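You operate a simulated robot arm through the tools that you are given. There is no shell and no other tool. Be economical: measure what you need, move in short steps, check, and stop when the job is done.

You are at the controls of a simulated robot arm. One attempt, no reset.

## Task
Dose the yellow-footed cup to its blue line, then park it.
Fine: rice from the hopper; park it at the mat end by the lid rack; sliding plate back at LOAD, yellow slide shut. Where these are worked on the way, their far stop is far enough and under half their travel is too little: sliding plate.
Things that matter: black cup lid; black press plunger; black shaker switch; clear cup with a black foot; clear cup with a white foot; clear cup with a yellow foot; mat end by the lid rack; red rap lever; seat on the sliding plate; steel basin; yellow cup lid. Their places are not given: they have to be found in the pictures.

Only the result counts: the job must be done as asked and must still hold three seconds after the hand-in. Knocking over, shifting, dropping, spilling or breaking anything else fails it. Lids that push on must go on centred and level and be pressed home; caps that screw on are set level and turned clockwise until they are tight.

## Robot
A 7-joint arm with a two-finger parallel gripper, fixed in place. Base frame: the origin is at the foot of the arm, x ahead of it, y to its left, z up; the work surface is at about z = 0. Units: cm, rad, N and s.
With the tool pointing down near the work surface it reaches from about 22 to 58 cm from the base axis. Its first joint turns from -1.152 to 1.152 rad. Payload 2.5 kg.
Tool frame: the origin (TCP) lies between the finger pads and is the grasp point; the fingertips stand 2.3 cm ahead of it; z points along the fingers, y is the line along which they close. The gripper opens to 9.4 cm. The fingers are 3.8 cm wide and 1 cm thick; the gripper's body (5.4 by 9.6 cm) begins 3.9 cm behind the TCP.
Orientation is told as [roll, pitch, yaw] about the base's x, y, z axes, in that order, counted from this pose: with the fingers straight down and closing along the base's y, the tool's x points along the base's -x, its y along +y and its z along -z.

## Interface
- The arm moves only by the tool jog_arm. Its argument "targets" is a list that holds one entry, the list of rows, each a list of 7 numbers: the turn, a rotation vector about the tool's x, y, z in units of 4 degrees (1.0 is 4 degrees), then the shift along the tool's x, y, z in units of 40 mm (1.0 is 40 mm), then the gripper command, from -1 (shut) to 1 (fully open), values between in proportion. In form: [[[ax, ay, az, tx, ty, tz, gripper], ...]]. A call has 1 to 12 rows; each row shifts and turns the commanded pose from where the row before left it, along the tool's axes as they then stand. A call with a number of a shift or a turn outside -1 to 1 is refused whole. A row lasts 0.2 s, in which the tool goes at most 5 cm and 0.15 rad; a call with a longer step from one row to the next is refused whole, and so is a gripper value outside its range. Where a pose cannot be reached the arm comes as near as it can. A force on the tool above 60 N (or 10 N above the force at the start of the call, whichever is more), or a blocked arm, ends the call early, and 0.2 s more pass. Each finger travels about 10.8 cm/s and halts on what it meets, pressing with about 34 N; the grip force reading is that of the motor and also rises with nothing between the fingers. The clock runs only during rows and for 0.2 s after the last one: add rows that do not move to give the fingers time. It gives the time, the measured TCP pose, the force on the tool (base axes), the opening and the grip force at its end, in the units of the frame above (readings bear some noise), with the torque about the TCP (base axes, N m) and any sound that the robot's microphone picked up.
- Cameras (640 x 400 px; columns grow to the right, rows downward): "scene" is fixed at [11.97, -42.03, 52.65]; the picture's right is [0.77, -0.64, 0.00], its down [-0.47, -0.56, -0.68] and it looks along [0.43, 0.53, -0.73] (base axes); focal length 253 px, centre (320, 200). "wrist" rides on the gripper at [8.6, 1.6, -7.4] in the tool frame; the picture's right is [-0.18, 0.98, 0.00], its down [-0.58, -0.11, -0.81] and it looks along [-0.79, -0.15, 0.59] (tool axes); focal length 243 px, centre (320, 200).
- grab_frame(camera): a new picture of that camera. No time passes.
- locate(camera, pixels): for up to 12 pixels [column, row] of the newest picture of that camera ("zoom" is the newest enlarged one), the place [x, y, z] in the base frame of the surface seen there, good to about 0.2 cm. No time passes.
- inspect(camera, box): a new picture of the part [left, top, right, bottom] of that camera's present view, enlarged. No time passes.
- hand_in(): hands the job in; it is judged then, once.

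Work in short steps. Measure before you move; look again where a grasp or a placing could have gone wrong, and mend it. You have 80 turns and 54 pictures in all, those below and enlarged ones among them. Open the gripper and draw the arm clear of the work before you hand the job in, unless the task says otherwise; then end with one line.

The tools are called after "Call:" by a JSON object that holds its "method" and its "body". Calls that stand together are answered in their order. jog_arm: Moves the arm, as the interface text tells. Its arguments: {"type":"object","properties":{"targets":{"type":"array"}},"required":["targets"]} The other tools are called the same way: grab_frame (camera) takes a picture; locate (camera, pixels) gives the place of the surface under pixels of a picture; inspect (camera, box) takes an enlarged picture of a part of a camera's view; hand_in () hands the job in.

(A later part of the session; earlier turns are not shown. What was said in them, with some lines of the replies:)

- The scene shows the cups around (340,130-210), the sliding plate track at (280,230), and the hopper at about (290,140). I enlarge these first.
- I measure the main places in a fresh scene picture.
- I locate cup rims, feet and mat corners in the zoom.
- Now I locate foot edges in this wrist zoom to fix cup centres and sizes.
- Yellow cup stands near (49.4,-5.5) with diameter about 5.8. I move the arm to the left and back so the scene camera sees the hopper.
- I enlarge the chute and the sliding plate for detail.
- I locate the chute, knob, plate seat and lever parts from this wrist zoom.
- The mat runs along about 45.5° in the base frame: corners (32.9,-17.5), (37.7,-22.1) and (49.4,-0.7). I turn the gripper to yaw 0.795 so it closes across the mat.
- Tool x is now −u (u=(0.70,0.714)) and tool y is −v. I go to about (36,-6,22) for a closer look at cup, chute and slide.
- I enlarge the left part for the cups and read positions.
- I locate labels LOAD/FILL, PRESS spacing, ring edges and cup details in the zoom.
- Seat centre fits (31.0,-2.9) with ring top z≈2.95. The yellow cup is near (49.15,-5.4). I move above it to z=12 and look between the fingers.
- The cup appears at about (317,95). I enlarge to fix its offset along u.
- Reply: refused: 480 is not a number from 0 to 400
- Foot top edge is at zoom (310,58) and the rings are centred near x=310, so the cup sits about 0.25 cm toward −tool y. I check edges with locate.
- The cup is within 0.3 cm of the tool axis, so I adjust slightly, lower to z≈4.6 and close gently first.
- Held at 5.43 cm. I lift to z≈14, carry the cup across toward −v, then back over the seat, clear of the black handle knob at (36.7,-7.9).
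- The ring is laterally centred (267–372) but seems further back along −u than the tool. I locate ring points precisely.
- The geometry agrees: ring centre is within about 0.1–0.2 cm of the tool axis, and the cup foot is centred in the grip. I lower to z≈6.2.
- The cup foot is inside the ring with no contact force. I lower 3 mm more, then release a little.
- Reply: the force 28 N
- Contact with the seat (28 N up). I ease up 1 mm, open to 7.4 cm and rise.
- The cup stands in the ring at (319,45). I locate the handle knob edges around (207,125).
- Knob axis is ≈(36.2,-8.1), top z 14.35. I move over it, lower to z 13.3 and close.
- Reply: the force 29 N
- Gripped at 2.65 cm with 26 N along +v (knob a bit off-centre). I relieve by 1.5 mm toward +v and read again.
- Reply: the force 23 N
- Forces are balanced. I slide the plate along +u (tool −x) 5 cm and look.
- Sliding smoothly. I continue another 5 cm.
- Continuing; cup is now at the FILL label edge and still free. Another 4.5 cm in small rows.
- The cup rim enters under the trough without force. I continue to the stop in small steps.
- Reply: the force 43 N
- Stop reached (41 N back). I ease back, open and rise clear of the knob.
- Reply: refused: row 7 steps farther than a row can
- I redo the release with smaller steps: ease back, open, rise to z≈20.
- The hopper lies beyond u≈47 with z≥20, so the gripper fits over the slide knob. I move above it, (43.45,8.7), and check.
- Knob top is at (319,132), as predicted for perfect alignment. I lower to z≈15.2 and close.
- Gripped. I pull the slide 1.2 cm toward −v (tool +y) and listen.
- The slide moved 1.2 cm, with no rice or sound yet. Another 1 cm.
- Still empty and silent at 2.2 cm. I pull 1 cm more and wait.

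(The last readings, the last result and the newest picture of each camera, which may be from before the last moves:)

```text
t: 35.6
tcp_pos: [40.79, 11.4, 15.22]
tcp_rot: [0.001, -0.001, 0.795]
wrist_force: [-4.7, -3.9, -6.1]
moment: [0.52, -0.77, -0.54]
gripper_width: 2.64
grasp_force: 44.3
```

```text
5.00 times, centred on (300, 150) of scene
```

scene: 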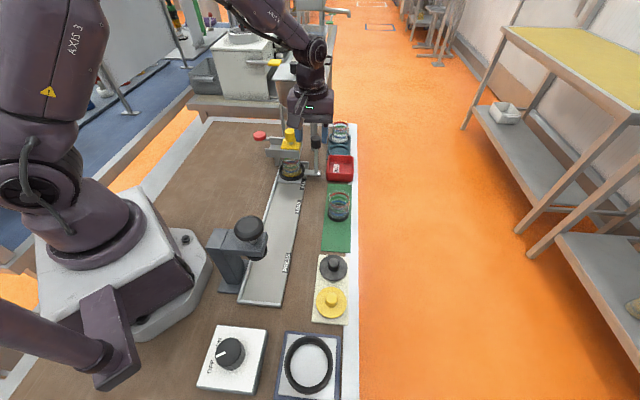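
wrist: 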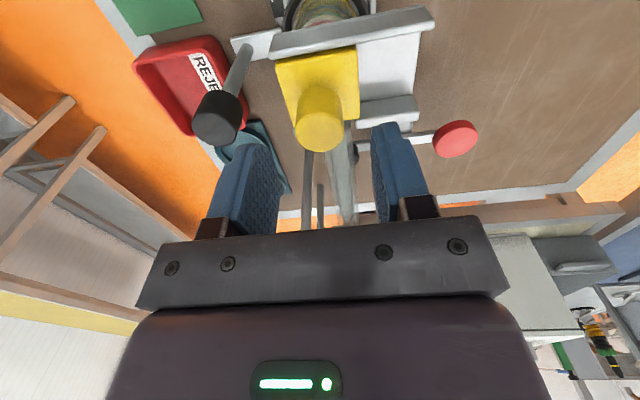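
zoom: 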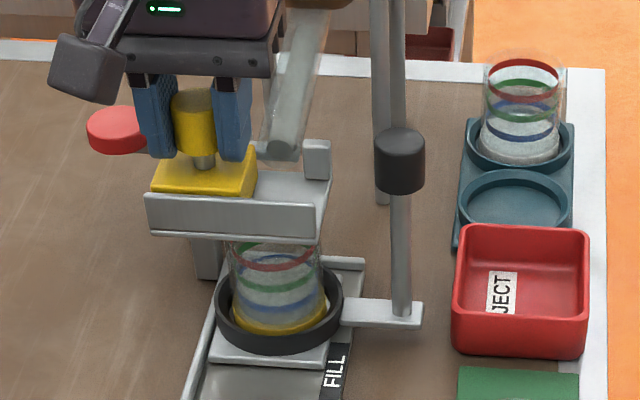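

The tube mouth is visible and the cup's inside looks whiter. I zoom in tighter on the cup.

Call:
{"method": "inspect", "body": {"camera": "scene", "box": [280, 150, 312, 182]}}

Call:
{"method": "locate", "body": {"camera": "zoom", "pixels": [[280, 200], [280, 160], [280, 240], [280, 120], [300, 280], [330, 200], [230, 200], [280, 90]]}}

```text
12.50 times, centred on (296, 166) of scene
```

zoom: 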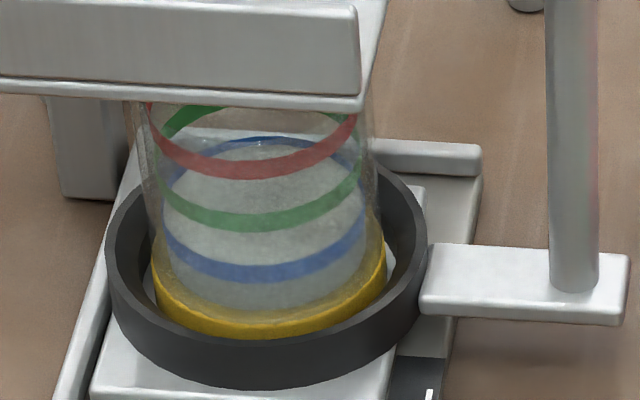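

```text
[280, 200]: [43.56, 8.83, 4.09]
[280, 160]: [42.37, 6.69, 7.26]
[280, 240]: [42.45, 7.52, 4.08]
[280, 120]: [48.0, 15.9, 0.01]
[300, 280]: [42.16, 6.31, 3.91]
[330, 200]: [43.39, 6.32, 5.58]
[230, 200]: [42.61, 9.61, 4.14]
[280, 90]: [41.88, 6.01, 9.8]
```

Rice surface is already at z≈4.1, about at the back of the blue line. I close the slide at once.

Call:
{"method": "jog_arm", "body": {"targets": [[[0, 0, 0, 0, -0.7, 0, -0.6], [0, 0, 0, 0.03, -0.2, 0, -0.6], [0, 0, 0, 0, -0.1, 0, -0.6], [0, 0, 0, 0, 0, 0, -0.6]]]}}

Call:
{"method": "inspect", "body": {"camera": "scene", "box": [280, 150, 312, 182]}}

Call:
{"method": "locate", "body": {"camera": "zoom", "pixels": [[265, 200], [280, 180], [280, 240], [220, 200], [310, 200], [265, 270], [265, 220], [240, 240], [330, 225], [265, 130]]}}

```text
t: 36.6
tcp_pos: [43.57, 8.69, 15.17]
tcp_rot: [0.002, -0.001, 0.795]
wrist_force: [-10.0, -1.8, 5.8]
moment: [-0.09, -0.18, -0.47]
gripper_width: 2.67
grasp_force: 44.9
```

```text
12.50 times, centred on (296, 166) of scene
```

zoom: 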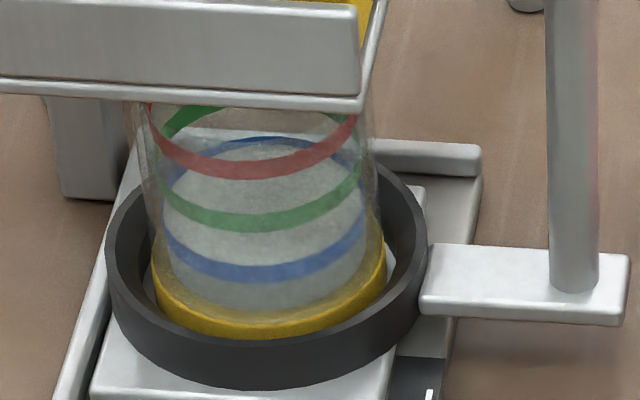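

```text
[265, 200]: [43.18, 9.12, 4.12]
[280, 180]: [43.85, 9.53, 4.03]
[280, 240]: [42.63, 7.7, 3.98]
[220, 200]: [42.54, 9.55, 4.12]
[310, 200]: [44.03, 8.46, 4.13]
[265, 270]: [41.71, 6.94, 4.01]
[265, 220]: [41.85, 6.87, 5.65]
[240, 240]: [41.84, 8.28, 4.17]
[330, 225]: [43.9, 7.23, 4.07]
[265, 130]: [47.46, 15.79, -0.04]
```

Level reads z≈4.08, and the front blue line ≈4.0. I check the blue line height more closely on the same picture.

Call:
{"method": "locate", "body": {"camera": "zoom", "pixels": [[200, 262], [230, 269], [300, 269], [340, 252], [262, 140], [235, 143], [295, 143], [262, 150], [265, 264], [265, 280], [262, 155], [180, 245]]}}

```text
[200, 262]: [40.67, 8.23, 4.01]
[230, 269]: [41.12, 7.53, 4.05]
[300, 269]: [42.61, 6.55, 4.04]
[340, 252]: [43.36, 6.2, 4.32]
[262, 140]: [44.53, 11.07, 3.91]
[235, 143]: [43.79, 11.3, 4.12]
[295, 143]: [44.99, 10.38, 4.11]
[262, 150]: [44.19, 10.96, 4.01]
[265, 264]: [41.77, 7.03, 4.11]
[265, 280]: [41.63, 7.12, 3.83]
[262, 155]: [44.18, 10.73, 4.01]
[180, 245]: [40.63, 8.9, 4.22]
```

Rice ≈4.07 against line ≈4.03: dosed. I release the slide knob, rise, and go back over the black handle knob at (48.3,3.7).

Call:
{"method": "jog_arm", "body": {"targets": [[[0, 0, 0, 0, 0, 0, 0], [0, 0, 0, 0, 0, 0, 0], [0, 0, 0, 0, 0, -0.6, 0], [0, 0, 0, 0, 0, -0.65, 0], [0, 0, 0, 0.03, -0.86, 0, 0], [0, 0, 0, 0.03, -0.86, 0, 0], [0, 0, 0, 0, 0, 0, 0]]]}}

Call:
{"method": "grab_frame", "body": {"camera": "wrist"}}

Call:
{"method": "inspect", "body": {"camera": "scene", "box": [260, 110, 340, 190]}}

```text
t: 38.2
tcp_pos: [48.23, 3.72, 20.2]
tcp_rot: [0.0, -0.001, 0.795]
wrist_force: [0.5, 0.8, 0.0]
moment: [-0.04, 0.02, 0.02]
gripper_width: 4.7
grasp_force: 0.0
```

```text
13 pictures are left
```

wrist: 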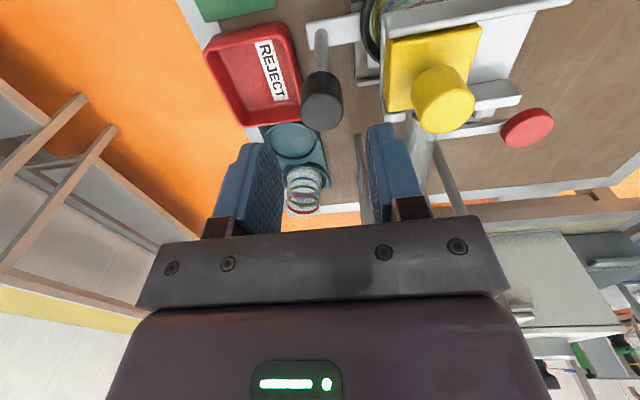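

```text
5.00 times, centred on (300, 150) of scene
```

zoom: 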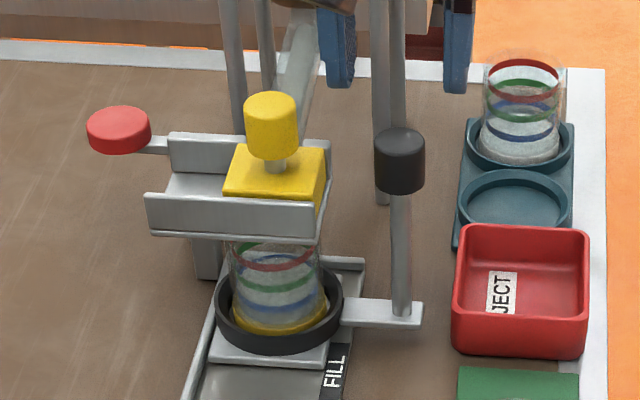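

Slide is shut at its original place and the handle knob is aligned. I lower and grip it.

Call:
{"method": "jog_arm", "body": {"targets": [[[0, 0, 0, 0, 0, 0.6, 0], [0, 0, 0, 0, 0, 0.6, 0], [0, 0, 0, 0, 0, 0.52, 0], [0, 0, 0, 0, 0, 0, 0], [0, 0, 0, 0, 0, 0, -0.3], [0, 0, 0, 0, 0, 0, -0.55], [0, 0, 0, 0, 0, 0, -0.6]]]}}

```text
t: 39.8
tcp_pos: [48.24, 3.76, 13.24]
tcp_rot: [-0.001, 0.001, 0.796]
wrist_force: [-1.1, 1.4, -2.9]
moment: [-0.17, -0.1, -0.3]
gripper_width: 2.64
grasp_force: 44.8
```

Gripped cleanly. I slide the plate back smoothly, first half.

Call:
{"method": "jog_arm", "body": {"targets": [[[0, 0, 0, 0.08, 0, 0, -0.6], [0, 0, 0, 0.15, 0, 0, -0.6], [0, 0, 0, 0.2, 0, 0, -0.6], [0, 0, 0, 0.22, 0, 0, -0.6], [0, 0, 0, 0.25, 0, 0, -0.6], [0, 0, 0, 0.25, 0, 0, -0.6], [0, 0, 0, 0.25, 0, 0, -0.6], [0, 0, 0, 0.25, 0, 0, -0.6], [0, 0, 0, 0.2, 0, 0, -0.6], [0, 0, 0, 0.15, 0, 0, -0.6], [0, 0, 0, 0.1, 0, 0, -0.6], [0, 0, 0, 0, 0, 0, -0.6]]]}}

```text
t: 42.4
tcp_pos: [42.38, -2.22, 13.3]
tcp_rot: [0.003, 0.002, 0.798]
wrist_force: [-10.5, 12.1, -19.3]
moment: [0.07, -0.57, -0.33]
gripper_width: 2.65
grasp_force: 45.0
```

Half done; I slide the remaining 8.4 cm back to LOAD.

Call:
{"method": "jog_arm", "body": {"targets": [[[0, 0, 0, 0.08, 0.02, 0, -0.6], [0, 0, 0, 0.15, 0, 0, -0.6], [0, 0, 0, 0.2, 0, 0, -0.6], [0, 0, 0, 0.22, 0, 0, -0.6], [0, 0, 0, 0.25, 0, 0, -0.6], [0, 0, 0, 0.25, 0, 0, -0.6], [0, 0, 0, 0.25, 0, 0, -0.6], [0, 0, 0, 0.25, 0, 0, -0.6], [0, 0, 0, 0.2, 0, 0, -0.6], [0, 0, 0, 0.15, 0, 0, -0.6], [0, 0, 0, 0.1, 0, 0, -0.6], [0, 0, 0, 0, 0, 0, -0.6]]]}}

Call:
{"method": "inspect", "body": {"camera": "scene", "box": [240, 160, 340, 240]}}

```text
t: 45.0
tcp_pos: [36.39, -8.28, 13.26]
tcp_rot: [0.001, 0.001, 0.796]
wrist_force: [-13.6, 11.2, -15.9]
moment: [0.24, -0.67, -0.26]
gripper_width: 2.66
grasp_force: 44.9
```

```text
5.00 times, centred on (290, 200) of scene
```

zoom: 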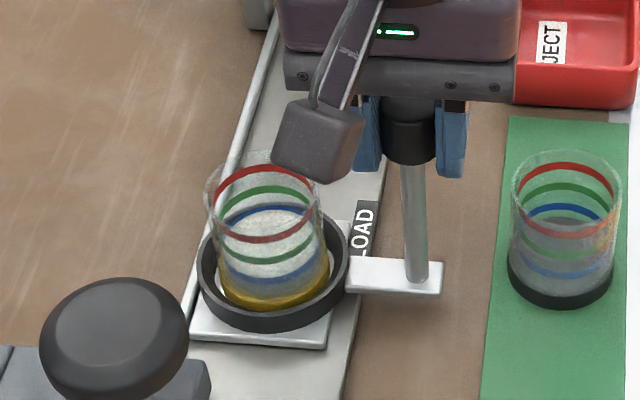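

Plate is back at LOAD within 1 mm. I release, rise, and move over the cup.

Call:
{"method": "jog_arm", "body": {"targets": [[[0, 0, 0, 0, 0, 0, 0], [0, 0, 0, 0, 0, 0, 0], [0, 0, 0, 0, 0, -0.6, 0], [0, 0, 0, 0, 0, -0.8, 0.57], [0, 0, 0, -0.02, 0.92, 0, 0.57], [0, 0, 0, -0.02, 0.92, 0, 0.57], [0, 0, 0, 0, 0, 0.6, 0.57], [0, 0, 0, 0, 0, 0.4, 0.57], [0, 0, 0, 0, 0, 0, 0.57]]]}}

Call:
{"method": "inspect", "body": {"camera": "wrist", "box": [220, 0, 420, 140]}}

Call:
{"method": "locate", "body": {"camera": "zoom", "pixels": [[320, 60], [320, 130], [280, 100], [360, 100], [320, 30]]}}

```text
t: 47.0
tcp_pos: [31.41, -2.99, 15.02]
tcp_rot: [0.0, -0.001, 0.797]
wrist_force: [0.5, -0.3, 0.1]
moment: [-0.01, 0.04, 0.01]
gripper_width: 7.38
grasp_force: 0.0
```

```text
2.86 times, centred on (320, 70) of wrist
```

zoom: 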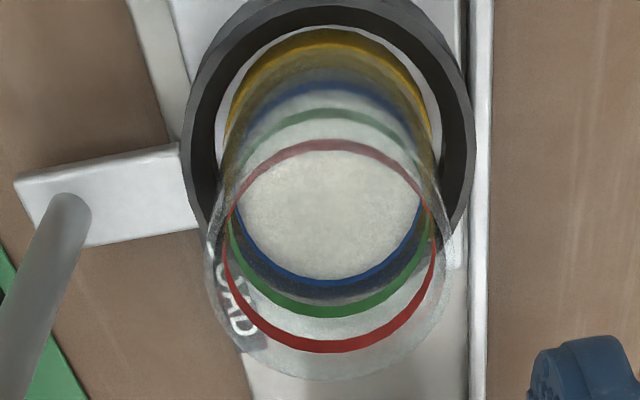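

```text
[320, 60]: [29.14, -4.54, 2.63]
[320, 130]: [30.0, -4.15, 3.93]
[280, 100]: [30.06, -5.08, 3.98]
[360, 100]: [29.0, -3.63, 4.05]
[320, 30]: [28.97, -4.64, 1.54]
```

Cup centre sits about 0.25 cm toward tool +x and 0.15 cm toward +y. I correct, lower to z≈6.0 and grip.

Call:
{"method": "jog_arm", "body": {"targets": [[[0, 0, 0, 0.06, 0.04, 0, 0.57], [0, 0, 0, 0, 0, 0.7, 0.57], [0, 0, 0, 0, 0, 0.7, 0.57], [0, 0, 0, 0, 0, 0.5, 0.57], [0, 0, 0, 0, 0, 0.34, 0.57], [0, 0, 0, 0, 0, 0, 0.57], [0, 0, 0, 0, 0, 0, 0.35], [0, 0, 0, 0, 0, 0, 0.22], [0, 0, 0, 0, 0, 0, 0.12], [0, 0, 0, 0, 0, 0, 0.0], [0, 0, 0, 0, 0, 0, 0.0]]]}}

```text
t: 49.4
tcp_pos: [31.02, -3.15, 6.18]
tcp_rot: [-0.001, -0.001, 0.796]
wrist_force: [-0.1, -0.2, 0.1]
moment: [0.04, 0.01, 0.03]
gripper_width: 5.44
grasp_force: 33.9
```

Held at 5.44 cm. I lift to z≈20.5 and carry it above everything to the near mat end, around (38.1,-16.9).

Call:
{"method": "jog_arm", "body": {"targets": [[[0, 0, 0, 0, 0, -0.3, 0], [0, 0, 0, 0, 0, -0.6, 0], [0, 0, 0, 0, 0, -0.8, 0], [0, 0, 0, 0, 0, -0.8, 0], [0, 0, 0, 0, 0, -0.7, 0], [0, 0, 0, 0, 0, -0.37, 0], [0, 0, 0, 0.18, -0.5, 0, 0], [0, 0, 0, 0.29, -0.8, 0, 0], [0, 0, 0, 0.29, -0.8, 0, 0], [0, 0, 0, 0.29, -0.78, 0, 0], [0, 0, 0, 0.18, -0.5, 0, 0], [0, 0, 0, 0.11, -0.3, 0, 0]]]}}

Call:
{"method": "grab_frame", "body": {"camera": "scene"}}

Call:
{"method": "grab_frame", "body": {"camera": "wrist"}}

```text
t: 52.0
tcp_pos: [37.74, -17.14, 20.27]
tcp_rot: [-0.001, 0.0, 0.794]
wrist_force: [-0.3, 0.1, -0.6]
moment: [0.02, -0.03, -0.01]
gripper_width: 5.44
grasp_force: 33.5
```

```text
9 pictures are left
```

scene: 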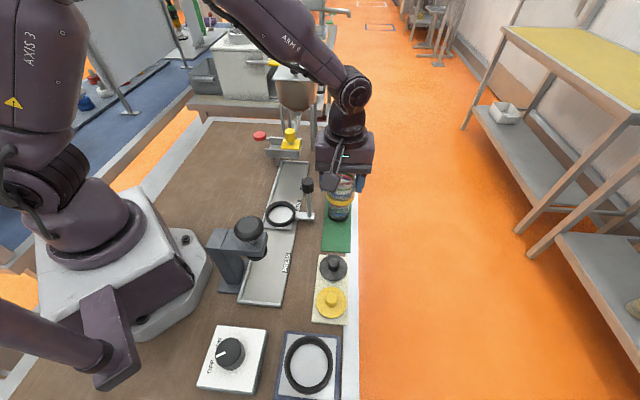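

```text
8 pictures are left
```

wrist: 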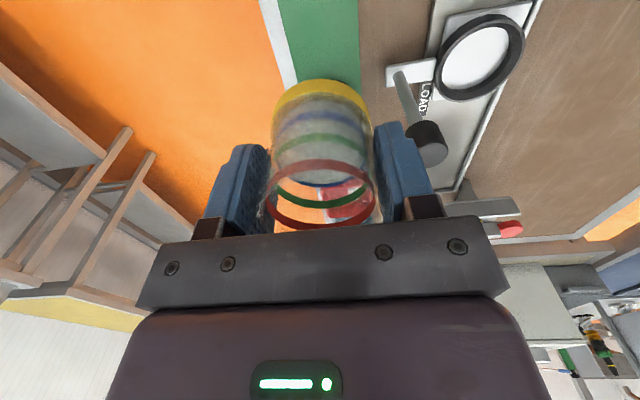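

TCP (37.74,-17.14) is u=14.2, v=38.95: centred on the mat end with about 2.7 cm to the black cup. I lower in steps.

Call:
{"method": "jog_arm", "body": {"targets": [[[0, 0, 0, 0, 0, 0.5, 0], [0, 0, 0, 0, 0, 0.8, 0], [0, 0, 0, 0, 0, 0.8, 0], [0, 0, 0, 0, 0, 0.7, 0], [0, 0, 0, 0, 0, 0.5, 0], [0, 0, 0, 0, 0, 0.3, 0], [0, 0, 0, 0, 0, 0.15, 0], [0, 0, 0, 0, 0, 0, 0]]]}}

Call:
{"method": "inspect", "body": {"camera": "scene", "box": [300, 180, 380, 280]}}

```text
t: 53.8
tcp_pos: [37.77, -17.17, 5.28]
tcp_rot: [0.0, 0.0, 0.797]
wrist_force: [0.2, 0.6, -0.5]
moment: [-0.01, 0.01, -0.01]
gripper_width: 5.45
grasp_force: 34.3
```

```text
4.00 times, centred on (340, 230) of scene
```

zoom: 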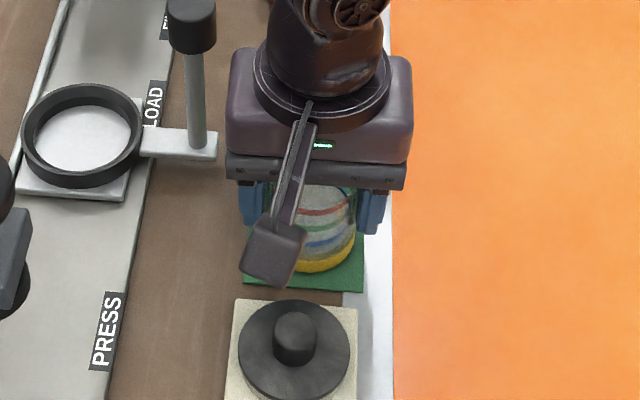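

The cup hangs just above the mat end. I lower millimetre by millimetre to contact.

Call:
{"method": "jog_arm", "body": {"targets": [[[0, 0, 0, 0, 0, 0.03, 0], [0, 0, 0, 0, 0, 0.03, 0], [0, 0, 0, 0, 0, 0.02, 0], [0, 0, 0, 0, 0, 0, 0]]]}}

```text
t: 54.8
tcp_pos: [37.85, -17.24, 5.09]
tcp_rot: [-0.001, 0.001, 0.796]
wrist_force: [-0.7, 0.4, -1.2]
moment: [0.06, -0.03, 0.0]
gripper_width: 5.43
grasp_force: 34.1
```

Call:
{"method": "jog_arm", "body": {"targets": [[[0, 0, 0, 0, 0, 0.025, 0], [0, 0, 0, 0, 0, 0.02, 0], [0, 0, 0, 0, 0, 0, 0]]]}}

```text
t: 55.6
tcp_pos: [37.87, -17.25, 4.91]
tcp_rot: [-0.001, 0.001, 0.796]
wrist_force: [0.2, -0.3, -0.6]
moment: [0.0, 0.02, 0.0]
gripper_width: 5.44
grasp_force: 34.2
```

No contact yet at z 4.91; a few millimetres more.

Call:
{"method": "jog_arm", "body": {"targets": [[[0, 0, 0, 0, 0, 0.025, 0], [0, 0, 0, 0, 0, 0.025, 0], [0, 0, 0, 0, 0, 0, 0]]]}}

```text
t: 56.4
tcp_pos: [37.8, -17.23, 4.7]
tcp_rot: [-0.001, 0.001, 0.796]
wrist_force: [-8.6, 5.5, 29.4]
moment: [0.32, 0.36, 0.29]
gripper_width: 5.46
grasp_force: 33.6
```

Contact (29 N). I ease up 0.5 mm, open slowly, and rise straight up.

Call:
{"method": "jog_arm", "body": {"targets": [[[0, 0, 0, 0, 0, -0.02, 0], [0, 0, 0, 0, 0, 0, 0.22], [0, 0, 0, 0, 0, 0, 0.4], [0, 0, 0, 0, 0, 0, 0.6], [0, 0, 0, 0, 0, 0, 0.6], [0, 0, 0, 0, 0, -0.4, 0.6], [0, 0, 0, 0, 0, -0.8, 0.6], [0, 0, 0, 0, 0, -0.9, 0.6], [0, 0, 0, 0, 0, -0.9, 0.6], [0, 0, 0, 0, 0, -0.9, 0.6], [0, 0, 0, 0, 0, -0.6, 0.6], [0, 0, 0, 0, 0, 0, 0.6]]]}}

Call:
{"method": "inspect", "body": {"camera": "scene", "box": [240, 110, 380, 280]}}

```text
t: 59.0
tcp_pos: [37.87, -17.11, 22.75]
tcp_rot: [-0.001, -0.001, 0.796]
wrist_force: [0.0, 0.2, -0.2]
moment: [-0.04, -0.01, 0.01]
gripper_width: 7.52
grasp_force: 0.0
```

```text
2.35 times, centred on (310, 195) of scene
```

zoom: 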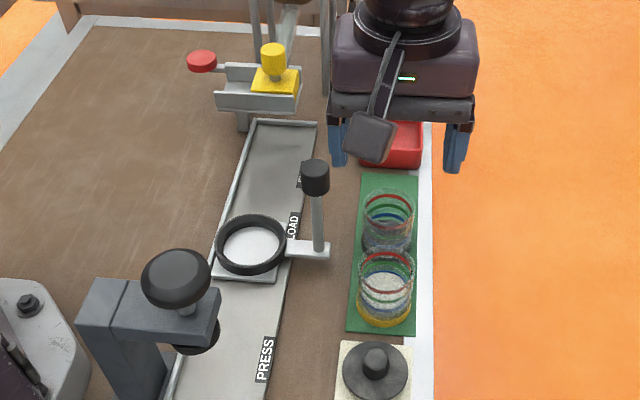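

The cup is parked upright at the near mat end, with the plate at LOAD and slide shut. I check the level once more.

Call:
{"method": "inspect", "body": {"camera": "scene", "box": [320, 200, 360, 255]}}

Call:
{"method": "locate", "body": {"camera": "zoom", "pixels": [[300, 180], [330, 200], [310, 215], [350, 190], [290, 200], [320, 250], [320, 290]]}}

```text
7.27 times, centred on (340, 228) of scene
```

zoom: 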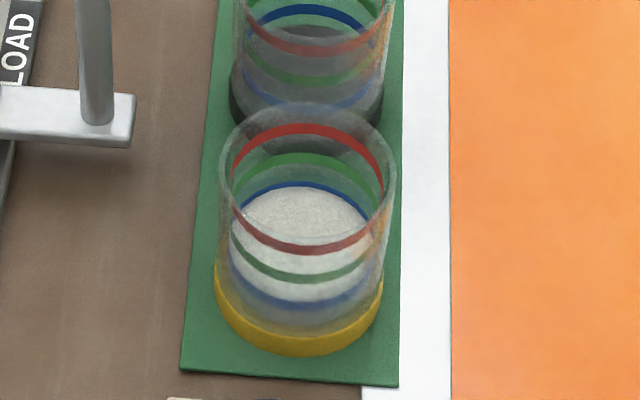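

```text
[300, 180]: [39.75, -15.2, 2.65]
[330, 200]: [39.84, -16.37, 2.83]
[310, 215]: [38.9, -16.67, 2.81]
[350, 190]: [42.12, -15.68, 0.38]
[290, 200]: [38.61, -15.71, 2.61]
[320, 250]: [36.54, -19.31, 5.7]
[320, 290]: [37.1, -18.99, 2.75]
```

Rice meets the blue line (surface 2.7–2.8, line ≈2.7). The gripper is open and clear, so I hand in.

Call:
{"method": "hand_in", "body": {}}

```text
The job is handed in.
```

The yellow-footed cup is filled with rice to its blue line and parked at the mat end by the lid rack. The sliding plate is back at LOAD, the yellow slide is shut, and the job is handed in.
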